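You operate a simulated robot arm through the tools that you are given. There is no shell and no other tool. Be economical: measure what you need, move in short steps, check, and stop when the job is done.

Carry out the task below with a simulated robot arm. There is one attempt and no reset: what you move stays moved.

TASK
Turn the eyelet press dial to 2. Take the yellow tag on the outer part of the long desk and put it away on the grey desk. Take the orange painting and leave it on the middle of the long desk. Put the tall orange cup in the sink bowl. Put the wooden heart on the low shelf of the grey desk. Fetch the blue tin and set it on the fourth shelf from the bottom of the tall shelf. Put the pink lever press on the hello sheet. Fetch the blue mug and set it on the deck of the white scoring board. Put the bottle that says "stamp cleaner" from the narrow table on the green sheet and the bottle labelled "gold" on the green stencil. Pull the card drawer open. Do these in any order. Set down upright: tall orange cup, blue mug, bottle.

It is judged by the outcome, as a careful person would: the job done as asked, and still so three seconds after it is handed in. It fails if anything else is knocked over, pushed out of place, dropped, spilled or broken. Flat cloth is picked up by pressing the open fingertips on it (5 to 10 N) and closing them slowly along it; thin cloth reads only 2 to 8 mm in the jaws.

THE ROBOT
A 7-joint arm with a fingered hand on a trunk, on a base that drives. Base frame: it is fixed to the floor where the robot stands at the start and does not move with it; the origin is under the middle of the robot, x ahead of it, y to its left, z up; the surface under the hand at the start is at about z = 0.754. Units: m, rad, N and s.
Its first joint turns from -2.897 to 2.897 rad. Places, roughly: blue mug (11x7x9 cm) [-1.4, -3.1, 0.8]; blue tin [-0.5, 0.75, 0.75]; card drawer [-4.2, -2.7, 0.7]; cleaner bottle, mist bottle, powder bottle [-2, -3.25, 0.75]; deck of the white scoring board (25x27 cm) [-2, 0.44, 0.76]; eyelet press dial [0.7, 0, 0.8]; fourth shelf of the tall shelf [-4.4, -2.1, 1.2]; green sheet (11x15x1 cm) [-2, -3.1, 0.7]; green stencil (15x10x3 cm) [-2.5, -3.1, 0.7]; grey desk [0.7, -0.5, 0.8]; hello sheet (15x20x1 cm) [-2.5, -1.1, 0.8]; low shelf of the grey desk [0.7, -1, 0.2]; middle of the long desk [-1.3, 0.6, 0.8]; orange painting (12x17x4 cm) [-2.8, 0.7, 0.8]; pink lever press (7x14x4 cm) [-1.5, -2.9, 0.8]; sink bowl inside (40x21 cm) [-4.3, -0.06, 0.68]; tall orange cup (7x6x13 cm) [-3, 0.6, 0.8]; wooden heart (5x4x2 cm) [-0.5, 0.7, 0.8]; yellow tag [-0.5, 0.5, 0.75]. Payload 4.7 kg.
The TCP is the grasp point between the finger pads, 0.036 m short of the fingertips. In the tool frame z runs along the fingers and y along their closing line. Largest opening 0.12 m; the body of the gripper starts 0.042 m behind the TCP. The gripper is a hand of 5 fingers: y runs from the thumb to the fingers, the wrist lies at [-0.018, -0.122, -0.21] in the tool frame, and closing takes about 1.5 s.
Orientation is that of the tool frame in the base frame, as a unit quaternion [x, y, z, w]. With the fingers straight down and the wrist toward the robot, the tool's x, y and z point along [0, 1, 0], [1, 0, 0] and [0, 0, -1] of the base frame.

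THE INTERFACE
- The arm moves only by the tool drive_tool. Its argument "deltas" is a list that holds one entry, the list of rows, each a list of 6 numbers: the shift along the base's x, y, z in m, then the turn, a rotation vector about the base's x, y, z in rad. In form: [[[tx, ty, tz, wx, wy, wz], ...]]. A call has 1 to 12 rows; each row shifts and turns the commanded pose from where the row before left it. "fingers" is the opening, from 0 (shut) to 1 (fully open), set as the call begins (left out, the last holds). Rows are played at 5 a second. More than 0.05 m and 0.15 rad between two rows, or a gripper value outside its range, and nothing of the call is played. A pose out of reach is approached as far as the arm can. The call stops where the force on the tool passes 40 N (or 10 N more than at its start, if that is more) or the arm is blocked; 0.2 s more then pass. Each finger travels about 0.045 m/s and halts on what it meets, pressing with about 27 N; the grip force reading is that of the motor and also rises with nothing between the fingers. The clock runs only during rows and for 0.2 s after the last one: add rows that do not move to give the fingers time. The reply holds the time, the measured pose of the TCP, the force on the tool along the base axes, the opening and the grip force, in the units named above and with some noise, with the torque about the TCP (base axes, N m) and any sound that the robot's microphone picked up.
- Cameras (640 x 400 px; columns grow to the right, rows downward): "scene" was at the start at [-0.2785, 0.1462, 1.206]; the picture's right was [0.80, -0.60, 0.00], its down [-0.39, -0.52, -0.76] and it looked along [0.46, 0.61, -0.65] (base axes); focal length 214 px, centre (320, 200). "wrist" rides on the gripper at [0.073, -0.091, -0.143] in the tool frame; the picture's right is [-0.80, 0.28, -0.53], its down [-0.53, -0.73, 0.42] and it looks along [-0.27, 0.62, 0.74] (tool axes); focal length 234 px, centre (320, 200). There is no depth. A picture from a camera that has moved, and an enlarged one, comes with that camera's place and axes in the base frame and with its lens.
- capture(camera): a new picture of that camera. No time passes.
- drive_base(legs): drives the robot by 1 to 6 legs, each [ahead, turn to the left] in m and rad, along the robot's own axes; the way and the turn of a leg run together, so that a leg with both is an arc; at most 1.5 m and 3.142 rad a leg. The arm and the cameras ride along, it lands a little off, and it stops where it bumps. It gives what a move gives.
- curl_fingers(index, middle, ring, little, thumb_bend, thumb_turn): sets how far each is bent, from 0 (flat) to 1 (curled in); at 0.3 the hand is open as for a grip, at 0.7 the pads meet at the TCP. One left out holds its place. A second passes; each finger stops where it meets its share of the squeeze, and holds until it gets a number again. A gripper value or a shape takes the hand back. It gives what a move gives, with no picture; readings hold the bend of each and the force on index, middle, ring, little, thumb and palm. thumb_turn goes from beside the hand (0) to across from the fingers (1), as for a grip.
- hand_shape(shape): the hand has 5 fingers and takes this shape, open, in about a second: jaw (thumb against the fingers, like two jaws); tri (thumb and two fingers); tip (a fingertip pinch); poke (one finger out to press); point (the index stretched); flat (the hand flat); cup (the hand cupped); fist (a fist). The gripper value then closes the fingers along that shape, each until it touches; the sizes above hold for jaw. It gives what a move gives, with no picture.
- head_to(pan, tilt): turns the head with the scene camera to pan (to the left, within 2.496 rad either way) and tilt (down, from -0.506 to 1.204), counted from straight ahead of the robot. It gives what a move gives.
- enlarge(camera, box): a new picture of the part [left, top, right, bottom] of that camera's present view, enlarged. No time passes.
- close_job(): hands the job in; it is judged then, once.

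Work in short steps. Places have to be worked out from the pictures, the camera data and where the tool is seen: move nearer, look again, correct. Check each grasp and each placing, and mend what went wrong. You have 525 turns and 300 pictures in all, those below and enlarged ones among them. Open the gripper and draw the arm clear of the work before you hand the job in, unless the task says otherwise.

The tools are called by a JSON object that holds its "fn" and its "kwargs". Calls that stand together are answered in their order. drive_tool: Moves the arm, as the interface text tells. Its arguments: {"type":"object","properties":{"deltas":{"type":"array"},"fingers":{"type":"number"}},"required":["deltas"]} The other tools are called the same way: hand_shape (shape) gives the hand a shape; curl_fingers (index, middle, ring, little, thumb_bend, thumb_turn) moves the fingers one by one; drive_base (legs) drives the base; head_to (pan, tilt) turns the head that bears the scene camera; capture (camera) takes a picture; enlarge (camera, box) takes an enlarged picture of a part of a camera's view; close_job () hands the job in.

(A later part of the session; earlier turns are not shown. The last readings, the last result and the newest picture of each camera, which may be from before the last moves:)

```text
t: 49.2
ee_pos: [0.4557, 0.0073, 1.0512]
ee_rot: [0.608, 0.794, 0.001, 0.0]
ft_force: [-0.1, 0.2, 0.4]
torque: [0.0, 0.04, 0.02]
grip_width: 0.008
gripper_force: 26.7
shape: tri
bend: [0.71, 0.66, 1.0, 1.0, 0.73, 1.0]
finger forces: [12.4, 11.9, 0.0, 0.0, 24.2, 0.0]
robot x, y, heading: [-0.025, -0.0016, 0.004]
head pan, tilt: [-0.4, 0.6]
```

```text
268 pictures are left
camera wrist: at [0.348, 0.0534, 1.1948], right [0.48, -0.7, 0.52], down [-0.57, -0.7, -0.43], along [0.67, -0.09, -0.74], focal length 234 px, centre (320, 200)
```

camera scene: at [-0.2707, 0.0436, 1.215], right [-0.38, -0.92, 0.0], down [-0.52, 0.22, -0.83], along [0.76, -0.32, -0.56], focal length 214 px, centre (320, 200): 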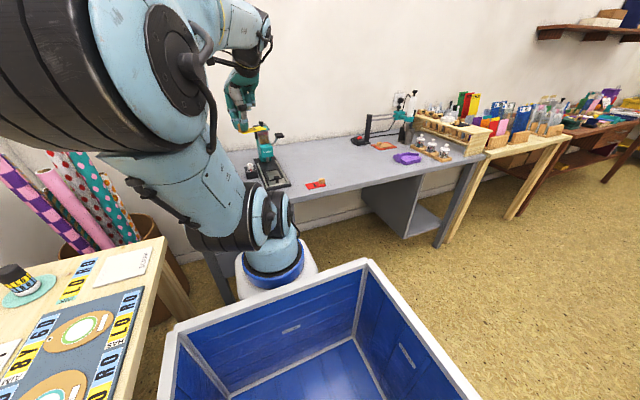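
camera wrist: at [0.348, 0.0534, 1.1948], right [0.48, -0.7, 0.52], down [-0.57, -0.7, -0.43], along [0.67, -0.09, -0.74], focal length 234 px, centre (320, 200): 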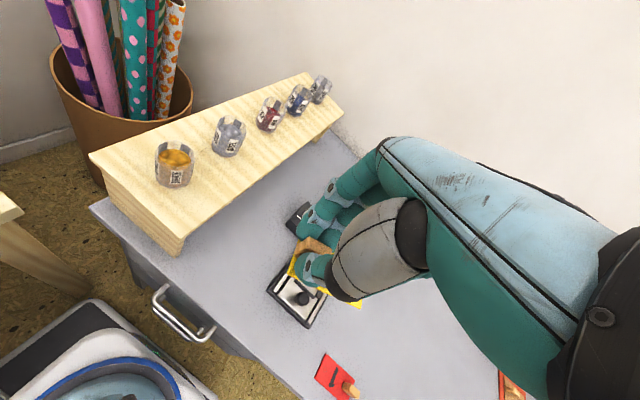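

The tag is still held. The arm blocked while swinging right; I go further forward first and then right in small steps.

{"fn": "drive_tool", "kwargs": {"deltas": [[[0.04, 0, 0, 0, 0, 0], [0.04, -0.02, 0, 0, 0, 0], [0.03, -0.04, 0, 0, 0, 0], [0.01, -0.045, 0, 0, 0, 0], [0, -0.045, 0, 0, 0, 0], [0, -0.045, 0, 0, 0, 0], [0, -0.045, 0, 0, 0, 0]]]}}

{"fn": "capture", "kwargs": {"camera": "scene"}}

```text
t: 50.8
ee_pos: [0.5766, -0.2348, 1.0521]
ee_rot: [0.607, 0.795, 0.001, 0.001]
ft_force: [-0.4, 1.3, -0.3]
torque: [-0.06, -0.01, -0.03]
grip_width: 0.0081
gripper_force: 26.5
shape: tri
bend: [0.71, 0.66, 1.0, 1.0, 0.73, 1.0]
finger forces: [12.4, 11.8, 0.1, 0.0, 24.1, 0.0]
robot x, y, heading: [-0.0244, 0.0007, 0.002]
head pan, tilt: [-0.4, 0.6]
```

```text
267 pictures are left
camera scene: at [-0.2709, 0.0436, 1.215], right [-0.38, -0.92, 0.0], down [-0.52, 0.22, -0.83], along [0.76, -0.32, -0.56], focal length 214 px, centre (320, 200)
```

scene: 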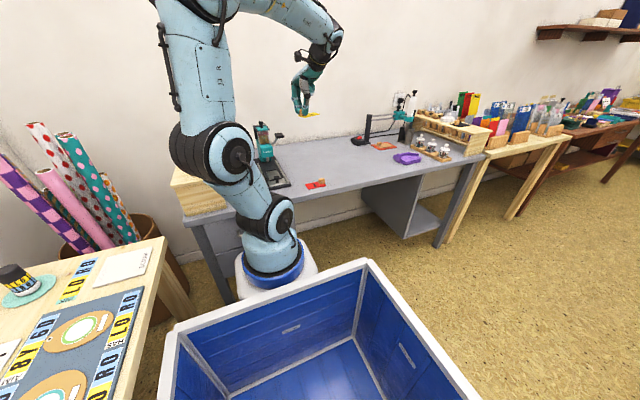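

Clear now. I move to about (0.62, -0.34) and descend to check height.

{"fn": "drive_tool", "kwargs": {"deltas": [[[0.02, -0.035, 0, 0, 0, 0], [0.02, -0.035, 0, 0, 0, 0], [0, -0.035, -0.03, 0, 0, 0], [0, 0, -0.045, 0, 0, 0], [0, 0, -0.045, 0, 0, 0], [0, 0, -0.04, 0, 0, 0]]]}}

{"fn": "capture", "kwargs": {"camera": "wrist"}}

{"fn": "capture", "kwargs": {"camera": "scene"}}

```text
t: 52.2
ee_pos: [0.6157, -0.3392, 0.8915]
ee_rot: [0.607, 0.794, 0.002, -0.001]
ft_force: [0.3, -0.7, 0.1]
torque: [-0.02, 0.03, 0.0]
grip_width: 0.0079
gripper_force: 27.3
shape: tri
bend: [0.71, 0.66, 1.0, 1.0, 0.73, 1.0]
finger forces: [12.2, 11.7, 0.1, 0.1, 24.0, 0.1]
robot x, y, heading: [-0.0233, 0.0016, 0.003]
head pan, tilt: [-0.4, 0.6]
```

```text
266 pictures are left
camera wrist: at [0.5067, -0.2917, 1.0345], right [0.48, -0.7, 0.52], down [-0.57, -0.71, -0.43], along [0.67, -0.09, -0.74], focal length 234 px, centre (320, 200)
```

wrist: 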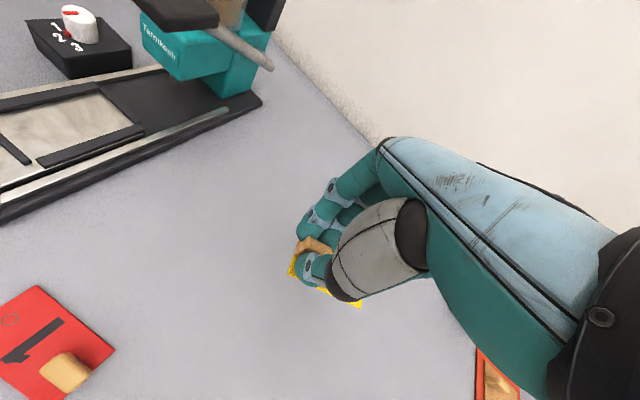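

```text
265 pictures are left
camera scene: at [-0.2708, 0.0435, 1.215], right [-0.38, -0.92, 0.0], down [-0.52, 0.22, -0.83], along [0.76, -0.32, -0.56], focal length 214 px, centre (320, 200)
```

scene: 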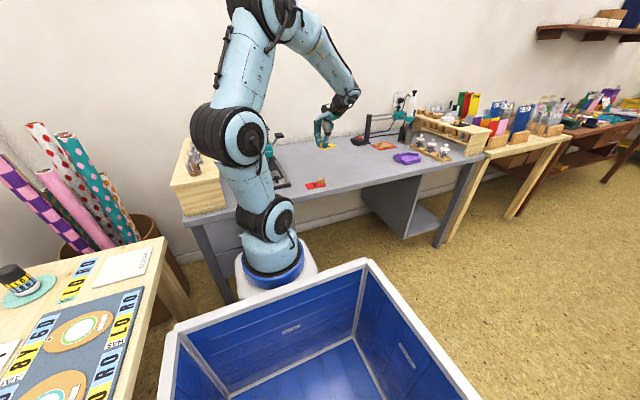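

Free area below. I descend gently in small rows watching force.

{"fn": "drive_tool", "kwargs": {"deltas": [[[0, 0, -0.03, 0, 0, 0], [0, 0, -0.03, 0, 0, 0], [0, 0, -0.015, 0, 0, 0], [0, 0, -0.01, 0, 0, 0]]]}}

{"fn": "enlarge", "kwargs": {"camera": "wrist", "box": [240, 200, 400, 320]}}

```text
t: 53.2
ee_pos: [0.6138, -0.34, 0.8063]
ee_rot: [0.607, 0.795, 0.0, 0.001]
ft_force: [0.4, -0.4, 0.0]
torque: [0.0, -0.01, 0.01]
grip_width: 0.0081
gripper_force: 27.5
shape: tri
bend: [0.71, 0.66, 1.0, 1.0, 0.73, 1.0]
finger forces: [12.3, 11.6, 0.0, 0.1, 24.0, 0.0]
robot x, y, heading: [-0.0223, -0.0009, 0.006]
head pan, tilt: [-0.4, 0.6]
```

```text
3.33 times, centred on (320, 260) of wrist
camera zoom: at [0.5072, -0.2922, 0.9493], right [0.48, -0.7, 0.52], down [-0.57, -0.7, -0.43], along [0.67, -0.09, -0.74], focal length 781 px, centre (320, 0)
```

zoom: 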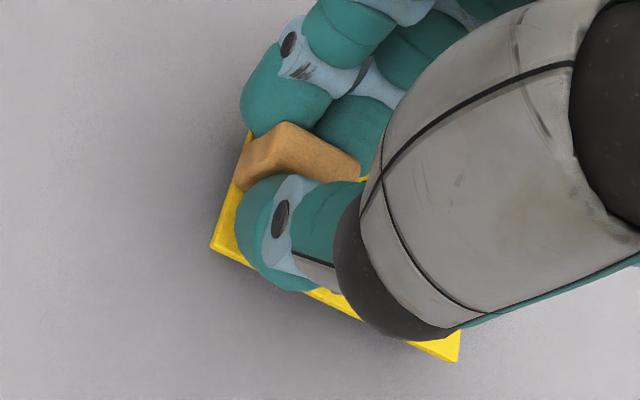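

{"fn": "drive_tool", "kwargs": {"deltas": [[[0, 0, -0.005, 0, 0, 0], [0, 0, -0.004, 0, 0, 0], [0, 0, -0.003, 0, 0, 0], [0, 0, 0, 0, 0, 0]]]}}

```text
t: 54.2
ee_pos: [0.6156, -0.3386, 0.794]
ee_rot: [0.607, 0.795, 0.001, 0.0]
ft_force: [-1.5, 0.9, 3.8]
torque: [0.06, -0.04, 0.01]
grip_width: 0.0078
gripper_force: 27.2
shape: tri
bend: [0.71, 0.66, 1.0, 1.0, 0.73, 1.0]
finger forces: [12.5, 11.8, 0.0, 0.0, 25.8, 0.0]
robot x, y, heading: [-0.0253, -0.0001, 0.007]
head pan, tilt: [-0.4, 0.6]
```

Contact (about 4 N) at z 0.794. I release and rise.

{"fn": "drive_tool", "kwargs": {"deltas": [[[0, 0, 0, 0, 0, 0], [0, 0, 0, 0, 0, 0], [0, 0, 0, 0, 0, 0], [0, 0, 0, 0, 0, 0], [0, 0, 0, 0, 0, 0], [0, 0, 0, 0, 0, 0], [0, 0, 0.03, 0, 0, 0], [0, 0, 0.045, 0, 0, 0], [0, 0, 0.045, 0, 0, 0], [0, 0, 0.045, 0, 0, 0], [0, 0, 0.045, 0, 0, 0], [0, 0, 0.045, 0, 0, 0]]], "fingers": 0.7}}

{"fn": "capture", "kwargs": {"camera": "wrist"}}

```text
t: 56.8
ee_pos: [0.6154, -0.3391, 1.0484]
ee_rot: [0.607, 0.794, 0.002, -0.001]
ft_force: [-0.8, -0.5, -0.8]
torque: [0.02, 0.02, -0.01]
grip_width: 0.0835
gripper_force: 0.1
shape: tri
bend: [0.73, 0.37, 0.99, 0.99, 0.6, 0.99]
finger forces: [0.0, 0.0, 0.0, 0.1, 0.0, 0.1]
robot x, y, heading: [-0.0239, 0.0024, 0.003]
head pan, tilt: [-0.4, 0.6]
```

```text
263 pictures are left
camera wrist: at [0.5074, -0.2925, 1.1928], right [0.48, -0.7, 0.52], down [-0.57, -0.7, -0.43], along [0.67, -0.09, -0.74], focal length 234 px, centre (320, 200)
```

wrist: 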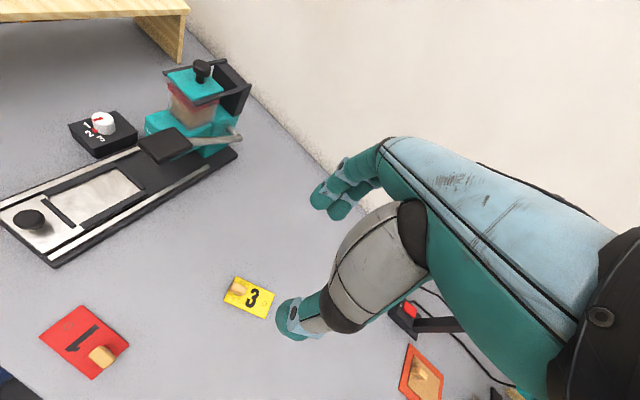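

Tag is placed. Next the heart: I swing the arm back to the left and turn the yaw to +y.

{"fn": "drive_tool", "kwargs": {"deltas": [[[-0.01, 0.045, 0.02, 0, 0, 0], [-0.01, 0.045, 0.01, 0, 0, 0], [-0.01, 0.045, 0, 0, 0, 0], [-0.01, 0.045, 0, 0, 0, 0], [-0.01, 0.045, 0, 0, 0, 0], [-0.01, 0.045, 0, 0, 0, 0], [-0.01, 0.045, 0, 0, 0, 0.1], [-0.02, 0.04, 0, 0, 0, 0.1], [-0.02, 0.04, 0, 0, 0, 0.1], [-0.02, 0.04, 0, 0, 0, 0.1], [-0.025, 0.04, 0, 0, 0, 0.1], [-0.025, 0.04, 0, 0, 0, 0.1]]]}}

{"fn": "drive_tool", "kwargs": {"deltas": [[[-0.03, 0.035, 0, 0, 0, 0.1], [-0.03, 0.035, 0, 0, 0, 0.1], [-0.04, 0.03, 0, 0, 0, 0.1], [-0.04, 0.025, 0, 0, 0, 0.1], [-0.045, 0.02, 0, 0, 0, 0.1], [-0.045, 0.02, 0, 0, 0, 0.1], [-0.045, 0.01, 0, 0, 0, 0.1], [-0.045, 0, 0, 0, 0, 0]]]}}

{"fn": "drive_base", "kwargs": {"legs": [[-0.4, 0]]}}

{"fn": "capture", "kwargs": {"camera": "wrist"}}

```text
refused: row 1 steps farther than a row can; nothing moved
```

```text
t: 58.6
ee_pos: [0.2948, -0.1628, 1.0494]
ee_rot: [0.297, 0.955, 0.001, -0.001]
ft_force: [0.5, 0.5, 0.0]
torque: [-0.04, 0.0, -0.04]
grip_width: 0.0839
gripper_force: 0.1
shape: tri
bend: [0.73, 0.37, 0.99, 0.99, 0.6, 0.99]
finger forces: [0.1, 0.1, 0.0, 0.0, 0.0, 0.0]
robot x, y, heading: [-0.0216, 0.0003, 0.0]
head pan, tilt: [-0.4, 0.6]
```

```text
t: 61.1
ee_pos: [-0.104, -0.166, 1.049]
ee_rot: [0.297, 0.955, 0.001, -0.001]
ft_force: [0.4, -0.3, -0.2]
torque: [0.0, 0.01, 0.01]
grip_width: 0.0839
gripper_force: 0.1
shape: tri
bend: [0.73, 0.37, 0.99, 0.99, 0.6, 0.99]
finger forces: [0.1, 0.0, 0.0, 0.0, 0.1, 0.0]
robot x, y, heading: [-0.4193, -0.0011, 0.009]
head pan, tilt: [-0.4, 0.6]
```

```text
262 pictures are left
camera wrist: at [-0.2159, -0.1992, 1.1929], right [0.82, -0.23, 0.52], down [0.02, -0.9, -0.43], along [0.57, 0.36, -0.74], focal length 234 px, centre (320, 200)
```

wrist: 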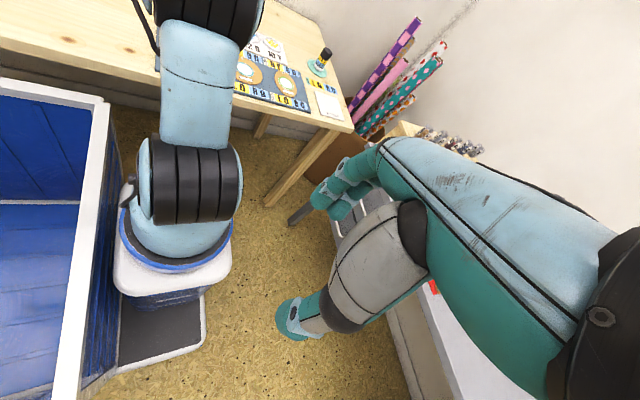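

One call was refused and the arm came in close, without harm. From this picture the arm's axis is about 0.27 m ahead of the robot centre. I swing around the front to the left side.

{"fn": "drive_tool", "kwargs": {"deltas": [[[0.045, 0, 0, 0, 0, 0], [0.045, 0, 0, 0, 0, 0], [0.045, 0, 0, 0, 0, 0], [0.045, 0, 0, 0, 0, 0], [0.045, 0.01, 0, 0, 0, 0], [0.04, 0.02, 0, 0, 0, 0], [0.02, 0.04, 0, 0, 0, 0], [0, 0.045, 0, 0, 0, 0], [0, 0.045, 0, 0, 0, 0], [0, 0.045, 0, 0, 0, 0.1], [-0.01, 0.045, 0, 0, 0, 0.1], [-0.02, 0.04, 0, 0, 0, 0.1]]]}}

{"fn": "drive_tool", "kwargs": {"deltas": [[[-0.02, 0.04, 0, 0, 0, 0.1], [-0.03, 0.035, 0, 0, 0, 0.1], [-0.03, 0.035, 0, 0, 0, 0.1], [-0.04, 0.03, 0, 0, 0, 0], [-0.04, 0.03, 0, 0, 0, 0], [-0.04, 0.03, 0, 0, 0, 0], [-0.045, 0.02, 0, 0, 0, 0], [-0.045, 0.02, 0, 0, 0, 0], [-0.045, 0.02, 0, 0, 0, 0], [-0.045, 0.02, 0, 0, 0, 0], [-0.045, 0.02, 0, 0, 0, 0]]]}}

{"fn": "capture", "kwargs": {"camera": "wrist"}}

```text
t: 63.7
ee_pos: [0.1506, 0.1253, 1.0498]
ee_rot: [0.151, 0.989, 0.001, 0.0]
ft_force: [-0.2, 0.6, -0.4]
torque: [0.01, 0.0, -0.04]
grip_width: 0.0839
gripper_force: 0.0
shape: tri
bend: [0.73, 0.37, 0.99, 0.99, 0.6, 0.99]
finger forces: [0.0, 0.0, 0.0, 0.1, 0.1, 0.0]
robot x, y, heading: [-0.4223, -0.004, 0.008]
head pan, tilt: [-0.4, 0.6]
```

```text
t: 66.1
ee_pos: [-0.2737, 0.423, 1.0499]
ee_rot: [0.002, 1.0, 0.002, -0.001]
ft_force: [0.2, 0.0, 0.5]
torque: [0.04, 0.01, 0.04]
grip_width: 0.084
gripper_force: 0.1
shape: tri
bend: [0.73, 0.37, 0.99, 0.99, 0.6, 0.99]
finger forces: [0.1, 0.1, 0.0, 0.0, 0.1, 0.0]
robot x, y, heading: [-0.4224, -0.0069, 0.011]
head pan, tilt: [-0.4, 0.6]
```

```text
261 pictures are left
camera wrist: at [-0.3472, 0.3331, 1.1939], right [0.81, 0.27, 0.52], down [0.53, -0.73, -0.43], along [0.27, 0.62, -0.74], focal length 234 px, centre (320, 200)
```

wrist: 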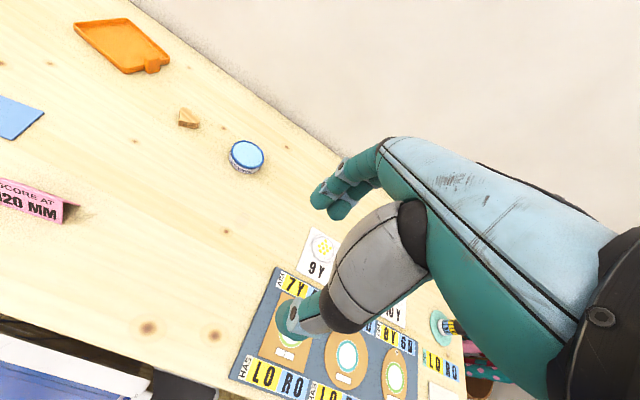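

Heart at (-0.527, 0.683). I move above it, away from the tin.

{"fn": "drive_tool", "kwargs": {"deltas": [[[-0.035, 0.03, 0, 0, 0, 0], [-0.035, 0.035, 0, 0, 0, 0], [-0.035, 0.035, 0, 0, 0, 0], [-0.037, 0.033, 0, 0, 0, 0], [-0.037, 0.033, 0, 0, 0, 0], [-0.037, 0.033, -0.0, 0, 0, 0], [-0.037, 0.033, -0.0, 0, 0, 0], [0, 0.028, -0.03, 0, 0, 0], [0, 0, -0.045, 0, 0, 0], [0, 0, -0.045, 0, 0, 0]]]}}

{"fn": "capture", "kwargs": {"camera": "wrist"}}

```text
t: 68.3
ee_pos: [-0.5262, 0.6846, 0.9297]
ee_rot: [0.002, 1.0, 0.002, -0.002]
ft_force: [0.4, 0.2, 0.4]
torque: [0.05, 0.01, -0.01]
grip_width: 0.0839
gripper_force: 0.1
shape: tri
bend: [0.73, 0.37, 0.99, 0.99, 0.6, 0.99]
finger forces: [0.0, 0.0, 0.0, 0.0, 0.1, 0.0]
robot x, y, heading: [-0.422, -0.0046, 0.011]
head pan, tilt: [-0.4, 0.6]
```

```text
260 pictures are left
camera wrist: at [-0.5984, 0.5945, 1.0743], right [0.81, 0.27, 0.52], down [0.53, -0.73, -0.43], along [0.27, 0.62, -0.74], focal length 234 px, centre (320, 200)
```

wrist: 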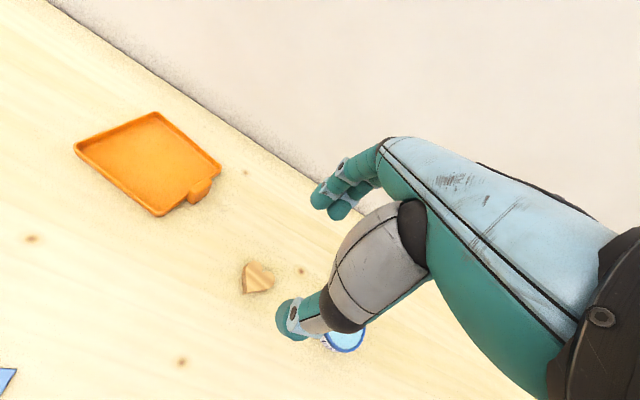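

{"fn": "enlarge", "kwargs": {"camera": "wrist", "box": [216, 240, 296, 310]}}

```text
5.71 times, centred on (256, 275) of wrist
camera zoom: at [-0.5984, 0.5945, 1.0743], right [0.81, 0.27, 0.52], down [0.53, -0.73, -0.43], along [0.27, 0.62, -0.74], focal length 1338 px, centre (686, -229)
```

zoom: 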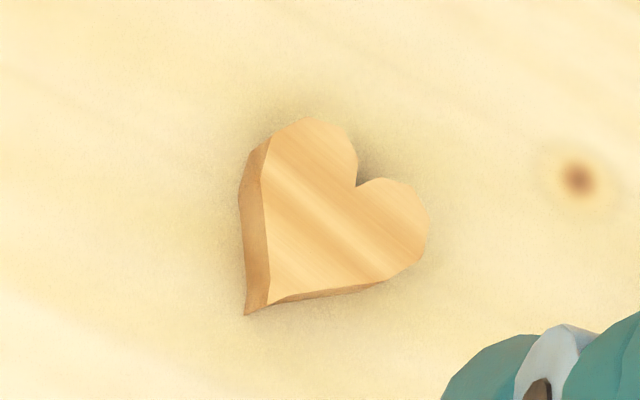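

Heart's tip points toward the thumb side, lobes to the fingers: thumb at the tip, two fingers on the lobes will do. I shift slightly and descend.

{"fn": "drive_tool", "kwargs": {"deltas": [[[-0.006, -0.005, -0.04, 0, 0, 0], [0, 0, -0.04, 0, 0, 0], [0, 0, -0.03, 0, 0, 0], [0, 0, -0.02, 0, 0, 0], [0, 0, -0.005, 0, 0, 0], [0, 0, 0, 0, 0, 0]]], "fingers": 0.75}}

{"fn": "capture", "kwargs": {"camera": "wrist"}}

```text
t: 69.7
ee_pos: [-0.5335, 0.6788, 0.7939]
ee_rot: [0.002, 1.0, 0.001, -0.001]
ft_force: [0.6, -0.2, -0.7]
torque: [-0.01, 0.03, -0.04]
grip_width: 0.0894
gripper_force: 0.0
shape: tri
bend: [0.26, 0.36, 0.99, 0.99, 0.56, 0.99]
finger forces: [0.0, 0.0, 0.1, 0.0, 0.1, 0.0]
robot x, y, heading: [-0.425, 0.0007, 0.003]
head pan, tilt: [-0.4, 0.6]
```

```text
258 pictures are left
camera wrist: at [-0.6059, 0.5893, 0.9377], right [0.81, 0.27, 0.52], down [0.53, -0.73, -0.43], along [0.27, 0.62, -0.74], focal length 234 px, centre (320, 200)
```

wrist: 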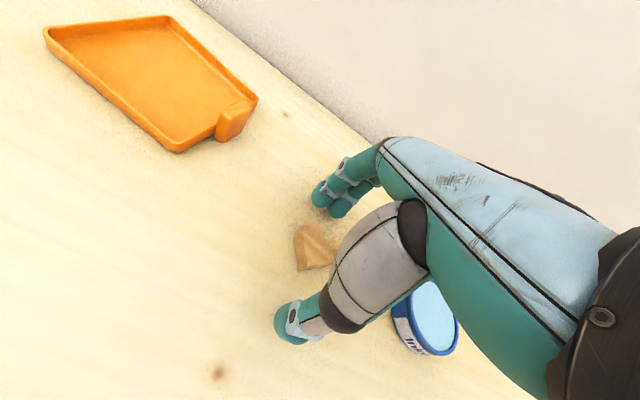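

{"fn": "drive_tool", "kwargs": {"deltas": [[[0, 0, 0, 0, 0, 0], [0, 0, 0, 0, 0, 0], [0, 0, 0, 0, 0, 0], [0, 0, 0, 0, 0, 0], [0, 0, 0, 0, 0, 0], [0, 0, 0, 0, 0, 0], [0, 0, 0, 0, 0, 0]]], "fingers": 0.0}}

{"fn": "drive_tool", "kwargs": {"deltas": [[[0, 0, 0.03, 0, 0, 0], [0, 0, 0.045, 0, 0, 0], [0, 0, 0.045, 0, 0, 0]]]}}

{"fn": "enlarge", "kwargs": {"camera": "wrist", "box": [240, 180, 440, 320]}}

```text
t: 71.3
ee_pos: [-0.5336, 0.6804, 0.7952]
ee_rot: [0.003, 1.0, 0.001, -0.001]
ft_force: [-0.3, 0.0, -0.4]
torque: [0.0, 0.04, 0.01]
grip_width: 0.0274
gripper_force: 27.4
shape: tri
bend: [0.74, 0.57, 1.0, 1.0, 0.78, 1.0]
finger forces: [7.9, 12.2, 0.0, 0.0, 18.0, 0.0]
robot x, y, heading: [-0.4224, -0.0009, 0.003]
head pan, tilt: [-0.4, 0.6]
```

```text
t: 72.1
ee_pos: [-0.5337, 0.6798, 0.9128]
ee_rot: [0.001, 1.0, -0.001, -0.002]
ft_force: [0.0, 0.7, -1.4]
torque: [0.01, 0.01, 0.03]
grip_width: 0.0271
gripper_force: 27.0
shape: tri
bend: [0.74, 0.57, 1.0, 1.0, 0.78, 1.0]
finger forces: [7.7, 12.0, 0.1, 0.0, 17.9, 0.0]
robot x, y, heading: [-0.4209, -0.0013, 0.006]
head pan, tilt: [-0.4, 0.6]
```

```text
2.86 times, centred on (340, 250) of wrist
camera zoom: at [-0.6065, 0.5891, 1.0565], right [0.81, 0.28, 0.52], down [0.53, -0.74, -0.42], along [0.27, 0.62, -0.74], focal length 669 px, centre (263, 57)
```

zoom: 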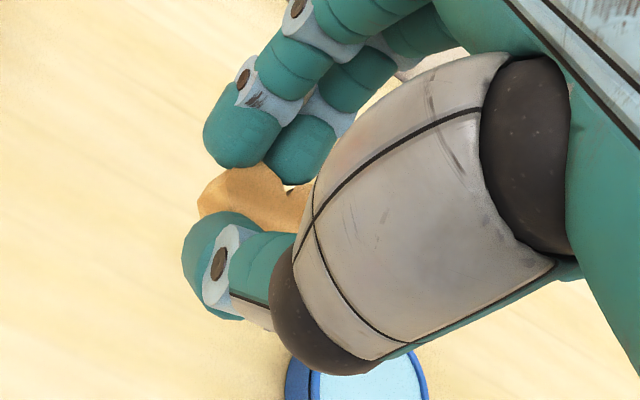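

Heart is held. I raise the arm and pull it in to the robot's left side for driving.

{"fn": "drive_tool", "kwargs": {"deltas": [[[0, 0, 0.045, 0, 0, 0], [0, 0, 0.045, 0, 0, 0], [0, 0, 0.045, 0, 0, 0], [0.03, -0.035, 0.01, 0, 0, 0], [0.03, -0.035, 0.01, 0, 0, 0], [0.03, -0.035, 0, 0, 0, 0], [0.03, -0.035, 0, 0, 0, 0], [0.03, -0.035, 0, 0, 0, 0], [0.03, -0.035, 0, 0, 0, 0], [0.03, -0.035, 0, 0, 0, 0]]]}}

{"fn": "drive_base", "kwargs": {"legs": [[0.3, -0.6]]}}

{"fn": "drive_base", "kwargs": {"legs": [[0.4, -0.95]]}}

{"fn": "head_to", "kwargs": {"pan": 1.0, "tilt": 0.7}}

{"fn": "capture", "kwargs": {"camera": "scene"}}

```text
t: 74.3
ee_pos: [-0.3223, 0.4335, 1.0688]
ee_rot: [0.001, 1.0, 0.001, -0.001]
ft_force: [-0.1, 0.5, -0.6]
torque: [0.0, 0.01, -0.01]
grip_width: 0.0271
gripper_force: 27.1
shape: tri
bend: [0.74, 0.57, 1.0, 1.0, 0.78, 1.0]
finger forces: [7.6, 11.9, 0.1, 0.0, 17.5, 0.1]
robot x, y, heading: [-0.4211, 0.0017, 0.008]
head pan, tilt: [-0.4, 0.6]
```

```text
t: 76.3
ee_pos: [0.1928, 0.2123, 1.0707]
ee_rot: [0.295, 0.955, 0.003, -0.002]
ft_force: [0.6, -0.3, -0.3]
torque: [-0.01, -0.01, -0.02]
grip_width: 0.0272
gripper_force: 27.0
shape: tri
bend: [0.74, 0.58, 1.0, 1.0, 0.78, 1.0]
finger forces: [7.0, 11.8, 0.0, 0.0, 17.3, 0.1]
robot x, y, heading: [-0.1322, -0.0888, -0.586]
head pan, tilt: [-0.4, 0.6]
```

```text
t: 79.2
ee_pos: [0.5249, -0.5073, 1.0487]
ee_rot: [0.699, 0.715, -0.009, -0.011]
ft_force: [-0.6, -0.1, -0.4]
torque: [0.02, -0.02, -0.02]
grip_width: 0.0261
gripper_force: 27.1
shape: tri
bend: [0.74, 0.58, 1.0, 1.0, 0.78, 1.0]
finger forces: [7.1, 11.9, 0.0, 0.0, 16.9, 0.0]
robot x, y, heading: [0.0574, -0.4208, -1.535]
head pan, tilt: [-0.4, 0.6]
```

```text
t: 80.7
ee_pos: [0.5242, -0.5075, 1.0487]
ee_rot: [0.699, 0.715, -0.009, -0.012]
ft_force: [0.5, -0.1, -0.5]
torque: [0.02, 0.02, 0.01]
grip_width: 0.0265
gripper_force: 26.7
shape: tri
bend: [0.74, 0.58, 1.0, 1.0, 0.78, 1.0]
finger forces: [7.0, 11.7, 0.0, 0.0, 17.0, 0.0]
robot x, y, heading: [0.0557, -0.4213, -1.535]
head pan, tilt: [1.0, 0.7]
```

```text
256 pictures are left
camera scene: at [0.1969, -0.1339, 1.2064], right [-0.51, -0.86, 0.0], down [-0.55, 0.33, -0.76], along [0.66, -0.39, -0.64], focal length 214 px, centre (320, 200)
```

scene: 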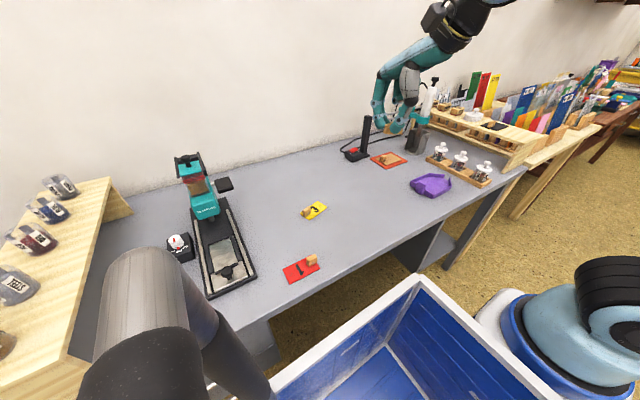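

The yellow tag sits well. I drive on along the grey desk so that the arm axis faces the low shelf.

{"fn": "drive_base", "kwargs": {"legs": [[0.3, 0]]}}

{"fn": "head_to", "kwargs": {"pan": 0.9, "tilt": 0.9}}

{"fn": "capture", "kwargs": {"camera": "scene"}}

{"fn": "capture", "kwargs": {"camera": "wrist"}}

```text
t: 82.7
ee_pos: [0.5356, -0.8067, 1.0484]
ee_rot: [0.699, 0.715, -0.01, -0.012]
ft_force: [-0.4, 1.3, -0.2]
torque: [0.02, 0.03, -0.01]
grip_width: 0.0262
gripper_force: 26.9
shape: tri
bend: [0.74, 0.58, 1.0, 1.0, 0.78, 1.0]
finger forces: [7.1, 11.8, 0.1, 0.0, 17.1, 0.1]
robot x, y, heading: [0.0645, -0.7187, -1.532]
head pan, tilt: [1.0, 0.7]
```

```text
t: 83.5
ee_pos: [0.5357, -0.8053, 1.0494]
ee_rot: [0.699, 0.715, -0.009, -0.011]
ft_force: [0.6, 0.7, -0.5]
torque: [-0.01, -0.01, 0.0]
grip_width: 0.0263
gripper_force: 26.9
shape: tri
bend: [0.74, 0.58, 1.0, 1.0, 0.78, 1.0]
finger forces: [7.1, 11.7, 0.0, 0.1, 16.9, 0.0]
robot x, y, heading: [0.0669, -0.7189, -1.539]
head pan, tilt: [0.901, 0.901]
```

```text
255 pictures are left
camera scene: at [0.1952, -0.433, 1.1903], right [-0.59, -0.81, 0.0], down [-0.63, 0.46, -0.62], along [0.5, -0.37, -0.78], focal length 214 px, centre (320, 200)
```

scene: 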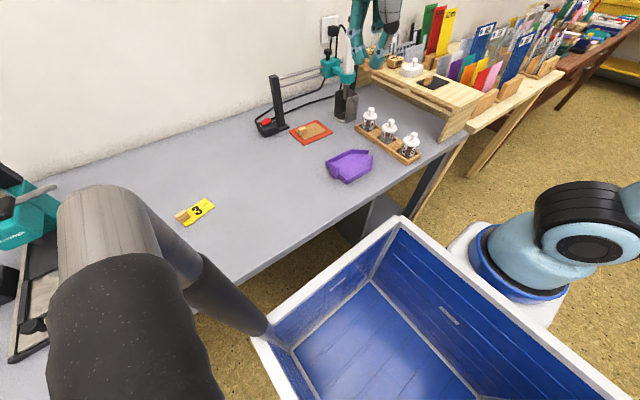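

```text
254 pictures are left
camera wrist: at [0.4462, -0.7342, 1.1957], right [0.31, -0.8, 0.51], down [-0.73, -0.55, -0.4], along [0.6, -0.25, -0.76], focal length 234 px, centre (320, 200)
```

wrist: 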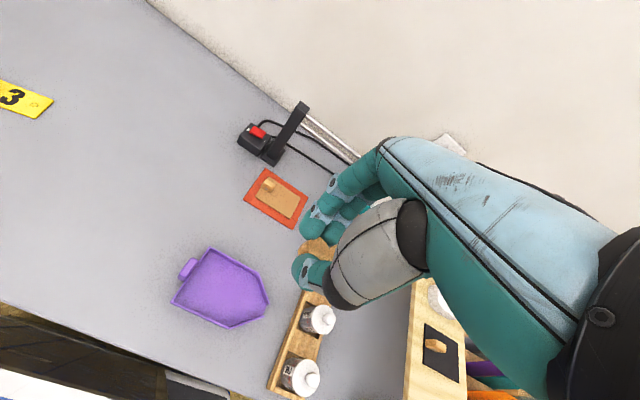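

I need more distance from the desk to reach down to the low shelf. I raise the hand well above everything, then shift the robot away from the desk with an S-curve and reverse.

{"fn": "drive_tool", "kwargs": {"deltas": [[[0, 0, 0.045, 0, 0, 0], [0, 0, 0.045, 0, 0, 0], [0, 0, 0.045, 0, 0, 0], [0, 0, 0.045, 0, 0, 0], [0, 0, 0.045, 0, 0, 0]]]}}

{"fn": "drive_base", "kwargs": {"legs": [[0.3, -1.0], [0.3, 0.97], [-0.2, 0]]}}

{"fn": "head_to", "kwargs": {"pan": 1.3, "tilt": 0.8}}

{"fn": "capture", "kwargs": {"camera": "scene"}}

```text
t: 84.7
ee_pos: [0.5347, -0.8059, 1.2742]
ee_rot: [0.699, 0.715, -0.01, -0.012]
ft_force: [0.6, -0.2, 0.4]
torque: [0.02, 0.03, 0.01]
grip_width: 0.0259
gripper_force: 27.3
shape: tri
bend: [0.74, 0.58, 1.0, 1.0, 0.78, 1.0]
finger forces: [6.9, 11.8, 0.1, 0.0, 16.7, 0.0]
robot x, y, heading: [0.0672, -0.7189, -1.533]
head pan, tilt: [0.901, 0.901]
```

```text
t: 86.3
ee_pos: [0.4596, -1.0848, 1.272]
ee_rot: [0.817, 0.576, -0.01, -0.016]
ft_force: [0.1, -1.3, -0.2]
torque: [0.07, 0.02, 0.06]
grip_width: 0.0263
gripper_force: 26.8
shape: tri
bend: [0.74, 0.58, 1.0, 1.0, 0.78, 1.0]
finger forces: [6.7, 11.8, 0.0, 0.0, 16.7, 0.0]
robot x, y, heading: [0.0468, -0.8315, -1.893]
head pan, tilt: [0.901, 0.901]
stopped in leg 1: the robot was blocked; the commanded pose is now the measured one
```

```text
t: 87.2
ee_pos: [0.458, -1.0825, 1.2727]
ee_rot: [0.818, 0.575, -0.01, -0.015]
ft_force: [-0.8, 0.7, -0.6]
torque: [0.03, 0.03, -0.02]
grip_width: 0.0261
gripper_force: 26.9
shape: tri
bend: [0.74, 0.58, 1.0, 1.0, 0.78, 1.0]
finger forces: [6.8, 11.8, 0.0, 0.0, 16.6, 0.1]
robot x, y, heading: [0.047, -0.8359, -1.9]
head pan, tilt: [1.3, 0.799]
```

```text
253 pictures are left
camera scene: at [0.2919, -0.5911, 1.1991], right [-0.56, -0.83, 0.0], down [-0.59, 0.4, -0.7], along [0.58, -0.39, -0.72], focal length 214 px, centre (320, 200)
```

scene: 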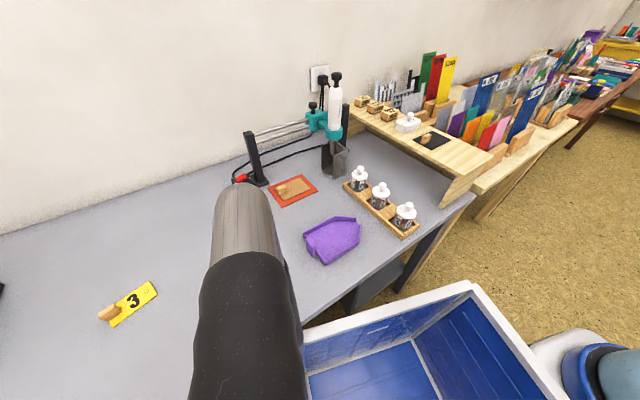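

The rear corner touched the desk when turning. I drive straight on at this heading, then straighten and reverse.

{"fn": "drive_base", "kwargs": {"legs": [[0.45, 0]]}}

{"fn": "drive_base", "kwargs": {"legs": [[0.25, 0.34], [-0.7, 0]]}}

{"fn": "head_to", "kwargs": {"pan": 1.0, "tilt": 0.9}}

{"fn": "capture", "kwargs": {"camera": "scene"}}

```text
t: 89.9
ee_pos: [0.3163, -1.5056, 1.272]
ee_rot: [0.817, 0.576, -0.009, -0.015]
ft_force: [-0.2, -0.4, -0.5]
torque: [0.02, 0.01, 0.0]
grip_width: 0.026
gripper_force: 27.1
shape: tri
bend: [0.74, 0.58, 1.0, 1.0, 0.78, 1.0]
finger forces: [6.8, 11.8, 0.1, 0.1, 16.6, 0.0]
robot x, y, heading: [-0.094, -1.2532, -1.9]
head pan, tilt: [1.3, 0.799]
```

```text
t: 95.1
ee_pos: [0.3277, -0.9039, 1.2714]
ee_rot: [0.708, 0.706, -0.012, -0.012]
ft_force: [0.0, 0.1, 0.3]
torque: [-0.02, -0.03, 0.01]
grip_width: 0.026
gripper_force: 26.6
shape: tri
bend: [0.74, 0.58, 1.0, 1.0, 0.78, 1.0]
finger forces: [6.8, 11.7, 0.0, 0.0, 16.4, 0.1]
robot x, y, heading: [-0.1419, -0.8049, -1.554]
head pan, tilt: [1.3, 0.799]
```

```text
t: 95.9
ee_pos: [0.3272, -0.9026, 1.2716]
ee_rot: [0.709, 0.705, -0.012, -0.012]
ft_force: [-0.8, 0.0, -0.2]
torque: [-0.02, 0.02, 0.02]
grip_width: 0.0262
gripper_force: 27.2
shape: tri
bend: [0.74, 0.58, 1.0, 1.0, 0.78, 1.0]
finger forces: [6.8, 11.5, 0.0, 0.0, 16.3, 0.0]
robot x, y, heading: [-0.1442, -0.8083, -1.555]
head pan, tilt: [1.0, 0.901]
```

```text
252 pictures are left
camera scene: at [-0.0041, -0.5149, 1.1903], right [-0.53, -0.85, 0.0], down [-0.67, 0.41, -0.62], along [0.53, -0.33, -0.78], focal length 214 px, centre (320, 200)
```

scene: 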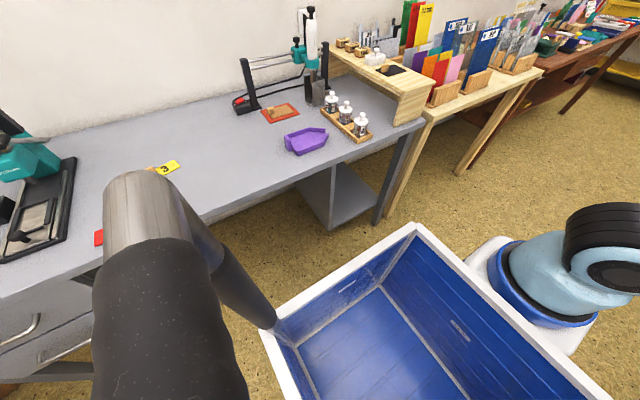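

Now the low shelf is visible: front edge x≈0.42, surface z≈0.25, y from -0.84 to -1.15. I plan to lower the hand in front of the desk at x≈0.25, tilted ~0.4 rad, then push in. First move down to mid height.

{"fn": "drive_tool", "kwargs": {"deltas": [[[-0.02, -0.03, 0, 0, -0.1, 0], [-0.02, -0.03, 0, 0, -0.1, 0], [-0.02, -0.03, 0, 0, -0.1, 0], [-0.01, -0.02, -0.03, 0, -0.1, 0], [0, 0, -0.045, 0, 0, 0], [0, 0, -0.045, 0, 0, 0], [0, 0, -0.045, 0, 0, 0], [0, 0, -0.045, 0, 0, 0], [0, 0, -0.045, 0, 0, 0], [0, 0, -0.045, 0, 0, 0], [0, 0, -0.045, 0, 0, 0]]]}}

{"fn": "capture", "kwargs": {"camera": "scene"}}

{"fn": "capture", "kwargs": {"camera": "wrist"}}

```text
t: 98.3
ee_pos: [0.2581, -1.0114, 0.9261]
ee_rot: [0.697, 0.694, 0.13, 0.128]
ft_force: [0.4, -0.6, -0.3]
torque: [0.01, 0.0, -0.01]
grip_width: 0.0258
gripper_force: 26.9
shape: tri
bend: [0.74, 0.58, 1.0, 1.0, 0.78, 1.0]
finger forces: [6.1, 11.4, 0.0, 0.1, 15.7, 0.0]
robot x, y, heading: [-0.1422, -0.8031, -1.555]
head pan, tilt: [1.0, 0.901]
```

```text
251 pictures are left
camera scene: at [-0.0043, -0.515, 1.1902], right [-0.53, -0.85, 0.0], down [-0.67, 0.41, -0.62], along [0.53, -0.33, -0.78], focal length 214 px, centre (320, 200)
```

scene: 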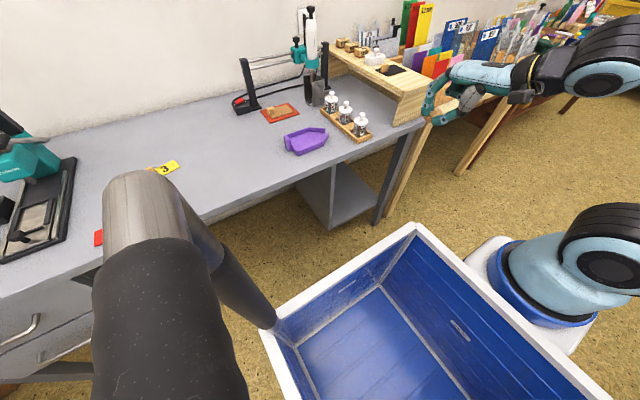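

```text
250 pictures are left
camera wrist: at [0.1214, -0.9376, 1.0277], right [0.07, -0.81, 0.59], down [-0.53, -0.53, -0.66], along [0.84, -0.27, -0.47], focal length 234 px, centre (320, 200)
```

wrist: 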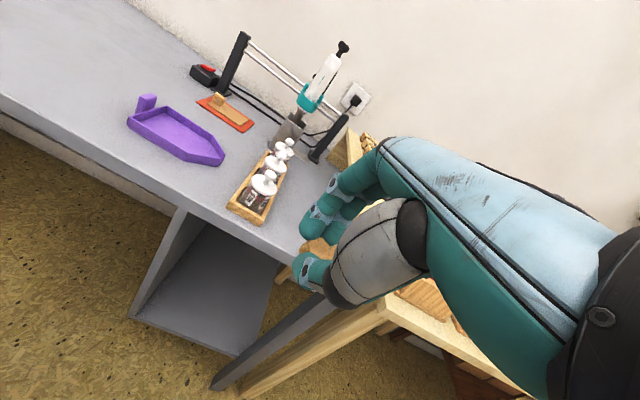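

The wrist view gives the shelf front edge at x≈0.44, y -0.87…-1.18, z≈0.23; the desk edge is at x≈0.385. I pull back to x≈0.22 and descend.

{"fn": "drive_tool", "kwargs": {"deltas": [[[-0.035, 0, -0.03, 0, 0, 0], [0, 0, -0.045, 0, 0, 0], [0, 0, -0.045, 0, 0, 0], [0, 0, -0.045, 0, 0, 0], [0, 0, -0.045, 0, 0, 0], [0, 0, -0.045, 0, 0, 0], [0, 0, -0.045, 0, 0, 0], [0, 0, -0.045, 0, 0, 0], [0, 0, -0.045, 0, 0, 0]]]}}

{"fn": "capture", "kwargs": {"camera": "wrist"}}

{"fn": "capture", "kwargs": {"camera": "scene"}}

```text
t: 100.4
ee_pos: [0.2254, -1.0075, 0.5825]
ee_rot: [0.697, 0.695, 0.116, 0.133]
ft_force: [-20.0, -24.8, 30.5]
torque: [5.02, 2.44, 5.31]
grip_width: 0.0252
gripper_force: 26.5
shape: tri
bend: [0.74, 0.58, 1.0, 1.0, 0.78, 1.0]
finger forces: [6.0, 11.5, 0.0, 0.0, 14.8, 0.1]
out of reach, approached as far as the arm can: row 8, 9
robot x, y, heading: [-0.1443, -0.805, -1.559]
head pan, tilt: [1.0, 0.901]
stopped in row 9: the force on the tool passed its limit at 136 N (the readings are from after the stop); the commanded pose is now the measured one
```

```text
249 pictures are left
camera wrist: at [0.089, -0.9299, 0.684], right [0.08, -0.79, 0.61], down [-0.54, -0.54, -0.64], along [0.84, -0.28, -0.47], focal length 234 px, centre (320, 200)
```

wrist: 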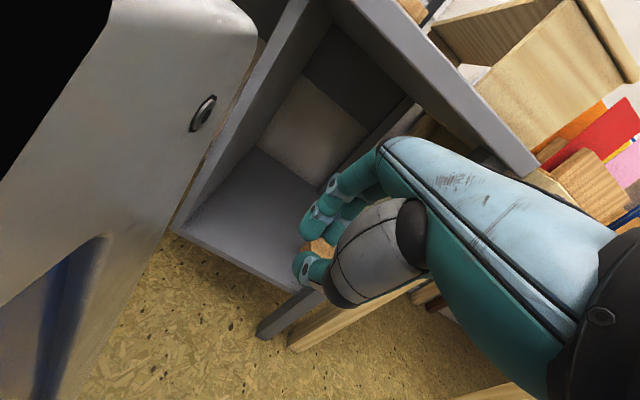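

```text
248 pictures are left
camera scene: at [-0.005, -0.5153, 1.1904], right [-0.53, -0.85, 0.0], down [-0.67, 0.41, -0.62], along [0.53, -0.33, -0.78], focal length 214 px, centre (320, 200)
```

scene: 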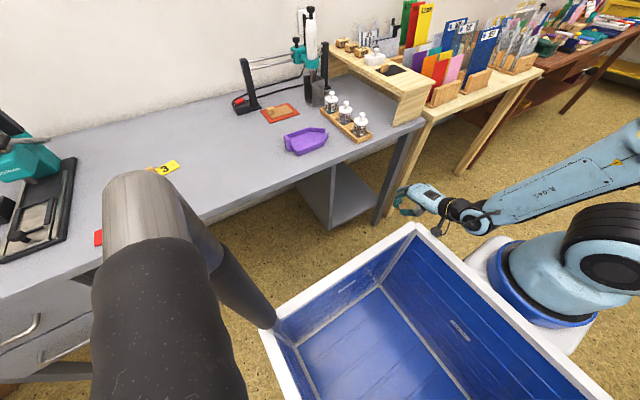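

The hand's camera side touched the robot's own tray. I lift off, then back the robot up ~0.13 m so the tray is out of the way.

{"fn": "drive_tool", "kwargs": {"deltas": [[[0, -0.01, 0.02, 0, 0, 0], [0.01, -0.02, 0.04, 0, 0, 0], [0.01, -0.02, 0.04, 0, 0, 0], [0.01, -0.02, 0.04, 0, 0, 0]]]}}

{"fn": "capture", "kwargs": {"camera": "wrist"}}

```text
t: 101.4
ee_pos: [0.2687, -1.0445, 0.7191]
ee_rot: [0.698, 0.694, 0.113, 0.135]
ft_force: [0.4, -0.8, 0.6]
torque: [0.01, 0.03, 0.0]
grip_width: 0.0249
gripper_force: 27.6
shape: tri
bend: [0.74, 0.58, 1.0, 1.0, 0.78, 1.0]
finger forces: [5.7, 11.6, 0.0, 0.0, 14.5, 0.1]
out of reach, approached as far as the arm can: row 1, 2, 3, 4
robot x, y, heading: [-0.1426, -0.8032, -1.55]
head pan, tilt: [1.0, 0.901]
```

```text
247 pictures are left
camera wrist: at [0.1331, -0.9668, 0.8195], right [0.07, -0.79, 0.61], down [-0.55, -0.55, -0.64], along [0.83, -0.29, -0.47], focal length 234 px, centre (320, 200)
```

wrist: 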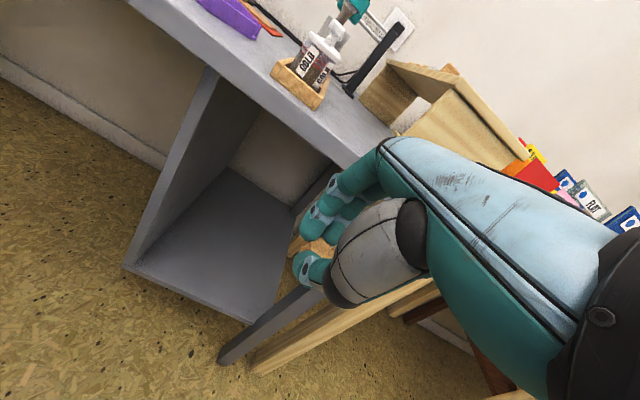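

{"fn": "drive_base", "kwargs": {"legs": [[-0.12, 0]]}}

{"fn": "drive_tool", "kwargs": {"deltas": [[[0, -0.04, 0, 0, 0, 0], [0, -0.04, 0, 0, 0, 0], [0, -0.01, -0.04, 0, 0, 0], [0, 0, -0.045, 0, 0, 0], [0, 0, -0.045, 0, 0, 0], [0.01, 0, -0.045, 0, 0, 0]]]}}

{"fn": "capture", "kwargs": {"camera": "wrist"}}

{"fn": "capture", "kwargs": {"camera": "scene"}}

```text
t: 102.6
ee_pos: [0.2653, -0.9247, 0.7191]
ee_rot: [0.698, 0.694, 0.113, 0.135]
ft_force: [0.2, 0.0, 0.7]
torque: [0.03, 0.01, -0.02]
grip_width: 0.0248
gripper_force: 26.9
shape: tri
bend: [0.74, 0.58, 1.0, 1.0, 0.78, 1.0]
finger forces: [5.8, 11.5, 0.1, 0.0, 14.7, 0.0]
robot x, y, heading: [-0.1459, -0.6815, -1.551]
head pan, tilt: [1.0, 0.901]
```

```text
t: 104.2
ee_pos: [0.2359, -0.911, 0.679]
ee_rot: [0.694, 0.685, 0.147, 0.166]
ft_force: [0.0, 0.7, 0.2]
torque: [0.0, 0.01, 0.0]
grip_width: 0.0252
gripper_force: 26.9
shape: tri
bend: [0.74, 0.58, 1.0, 1.0, 0.78, 1.0]
finger forces: [5.5, 11.5, 0.0, 0.0, 14.5, 0.0]
out of reach, approached as far as the arm can: row 1, 2, 3, 4, 5, 6
robot x, y, heading: [-0.1458, -0.6823, -1.551]
head pan, tilt: [1.0, 0.901]
stopped in row 6: the arm was blocked; the commanded pose is now the measured one
```

```text
246 pictures are left
camera wrist: at [0.0926, -0.832, 0.7677], right [0.01, -0.79, 0.61], down [-0.49, -0.54, -0.69], along [0.87, -0.29, -0.39], focal length 234 px, centre (320, 200)
```

wrist: 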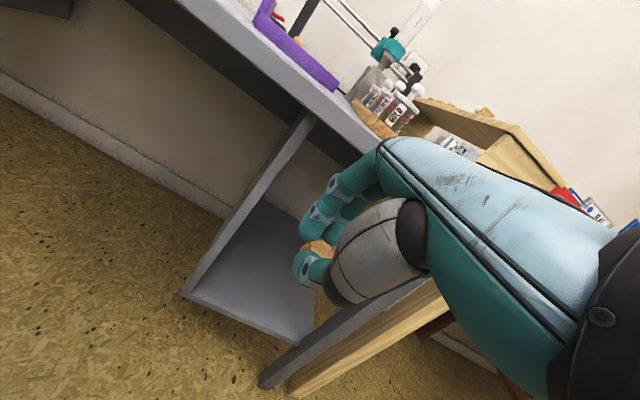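

```text
245 pictures are left
camera scene: at [-0.0063, -0.3945, 1.1902], right [-0.53, -0.85, 0.0], down [-0.67, 0.41, -0.62], along [0.53, -0.33, -0.78], focal length 214 px, centre (320, 200)
```

scene: 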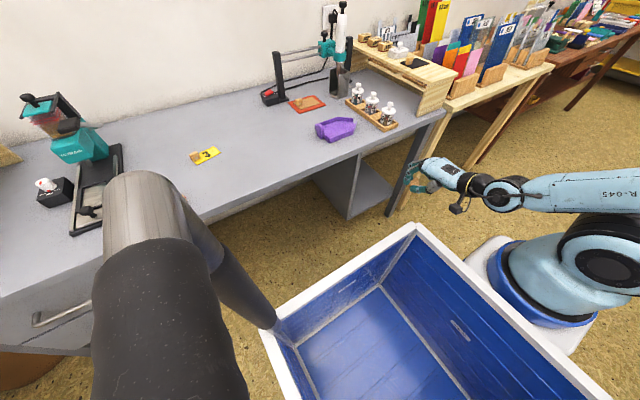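

The arm is too folded here. I raise it, then shift the robot another ~0.13 m away from the desk so that the arm can reach down with a natural elbow-up posture.

{"fn": "drive_tool", "kwargs": {"deltas": [[[0.01, 0, 0.04, 0, 0.05, 0], [0.01, 0, 0.04, 0, 0.05, 0], [0, 0, 0.045, 0, 0.05, 0], [0, 0, 0.045, 0, 0, 0], [0, 0, 0.045, 0, 0, 0], [0, 0, 0.045, 0, 0, 0], [0, 0, 0.045, 0, 0, 0], [0, 0, 0.045, 0, 0, 0], [0, 0, 0.045, 0, 0, 0], [0, 0, 0.045, 0, 0, 0], [0, 0, 0.045, 0, 0, 0], [0, 0, 0.045, 0, 0, 0]]]}}

{"fn": "drive_base", "kwargs": {"legs": [[0.3, -0.45], [0.3, 0.43]]}}

```text
t: 106.8
ee_pos: [0.254, -0.9114, 1.2077]
ee_rot: [0.703, 0.696, 0.093, 0.113]
ft_force: [0.9, 0.2, -0.1]
torque: [0.01, 0.01, -0.02]
grip_width: 0.0246
gripper_force: 26.9
shape: tri
bend: [0.74, 0.58, 1.0, 1.0, 0.79, 1.0]
finger forces: [4.6, 11.8, 0.1, 0.0, 13.9, 0.1]
robot x, y, heading: [-0.1477, -0.6835, -1.552]
head pan, tilt: [1.0, 0.901]
```

```text
t: 110.5
ee_pos: [0.1281, -1.4989, 1.208]
ee_rot: [0.709, 0.69, 0.091, 0.114]
ft_force: [0.5, -0.9, 0.0]
torque: [-0.03, 0.01, 0.01]
grip_width: 0.0247
gripper_force: 26.3
shape: tri
bend: [0.74, 0.58, 1.0, 1.0, 0.79, 1.0]
finger forces: [4.7, 11.6, 0.1, 0.0, 13.4, 0.0]
robot x, y, heading: [-0.2668, -1.2652, -1.567]
head pan, tilt: [1.0, 0.901]
```

{"fn": "drive_base", "kwargs": {"legs": [[-0.5, 0]]}}

{"fn": "drive_tool", "kwargs": {"deltas": [[[0.03, -0.02, 0.02, 0, 0, 0], [0.04, -0.02, 0, 0, 0, 0], [0.04, -0.01, 0, 0, 0, 0], [0.04, 0, 0, 0, 0, 0], [0.04, 0, 0, 0, 0, 0]]]}}

{"fn": "capture", "kwargs": {"camera": "scene"}}

{"fn": "capture", "kwargs": {"camera": "wrist"}}

```text
t: 113.4
ee_pos: [0.1259, -1.004, 1.2078]
ee_rot: [0.708, 0.691, 0.092, 0.113]
ft_force: [1.4, 0.3, -0.8]
torque: [0.0, 0.04, 0.0]
grip_width: 0.0247
gripper_force: 27.4
shape: tri
bend: [0.74, 0.58, 1.0, 1.0, 0.79, 1.0]
finger forces: [4.7, 11.6, 0.0, 0.0, 13.4, 0.1]
robot x, y, heading: [-0.2732, -0.7719, -1.568]
head pan, tilt: [1.0, 0.901]
```

```text
t: 114.6
ee_pos: [0.3149, -1.0544, 1.2304]
ee_rot: [0.708, 0.691, 0.093, 0.114]
ft_force: [-0.6, 0.3, 1.6]
torque: [0.01, -0.02, 0.0]
grip_width: 0.0245
gripper_force: 26.7
shape: tri
bend: [0.74, 0.58, 1.0, 1.0, 0.79, 1.0]
finger forces: [4.5, 11.7, 0.0, 0.0, 13.7, 0.0]
robot x, y, heading: [-0.2708, -0.772, -1.569]
head pan, tilt: [1.0, 0.901]
```

```text
244 pictures are left
camera scene: at [-0.1286, -0.4838, 1.1903], right [-0.54, -0.84, 0.0], down [-0.66, 0.42, -0.62], along [0.52, -0.33, -0.78], focal length 214 px, centre (320, 200)
```

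scene: 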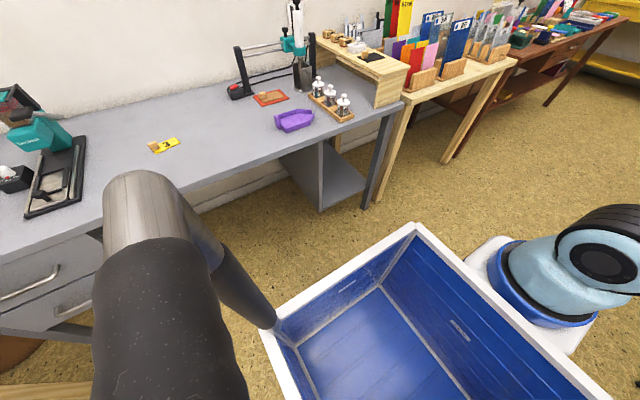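

```text
243 pictures are left
camera wrist: at [0.1876, -0.9738, 1.3385], right [0.09, -0.79, 0.61], down [-0.59, -0.53, -0.6], along [0.8, -0.3, -0.52], focal length 234 px, centre (320, 200)
```

wrist: 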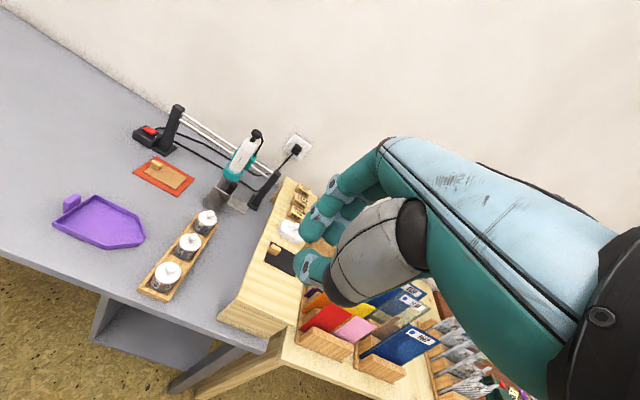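

{"fn": "enlarge", "kwargs": {"camera": "wrist", "box": [280, 200, 400, 310]}}

```text
3.64 times, centred on (340, 255) of wrist
camera zoom: at [0.1876, -0.9738, 1.3385], right [0.09, -0.79, 0.61], down [-0.59, -0.53, -0.6], along [0.8, -0.3, -0.52], focal length 852 px, centre (247, 0)
```

zoom: 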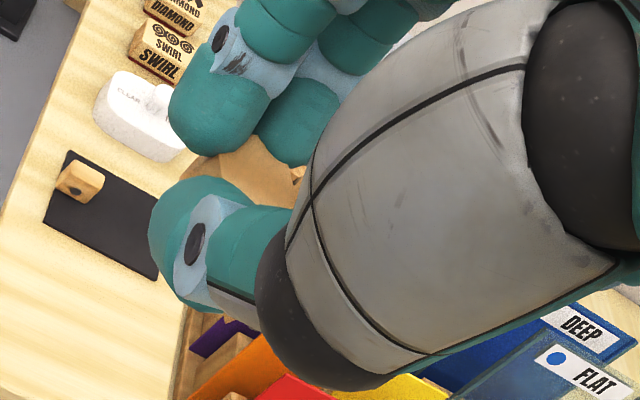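

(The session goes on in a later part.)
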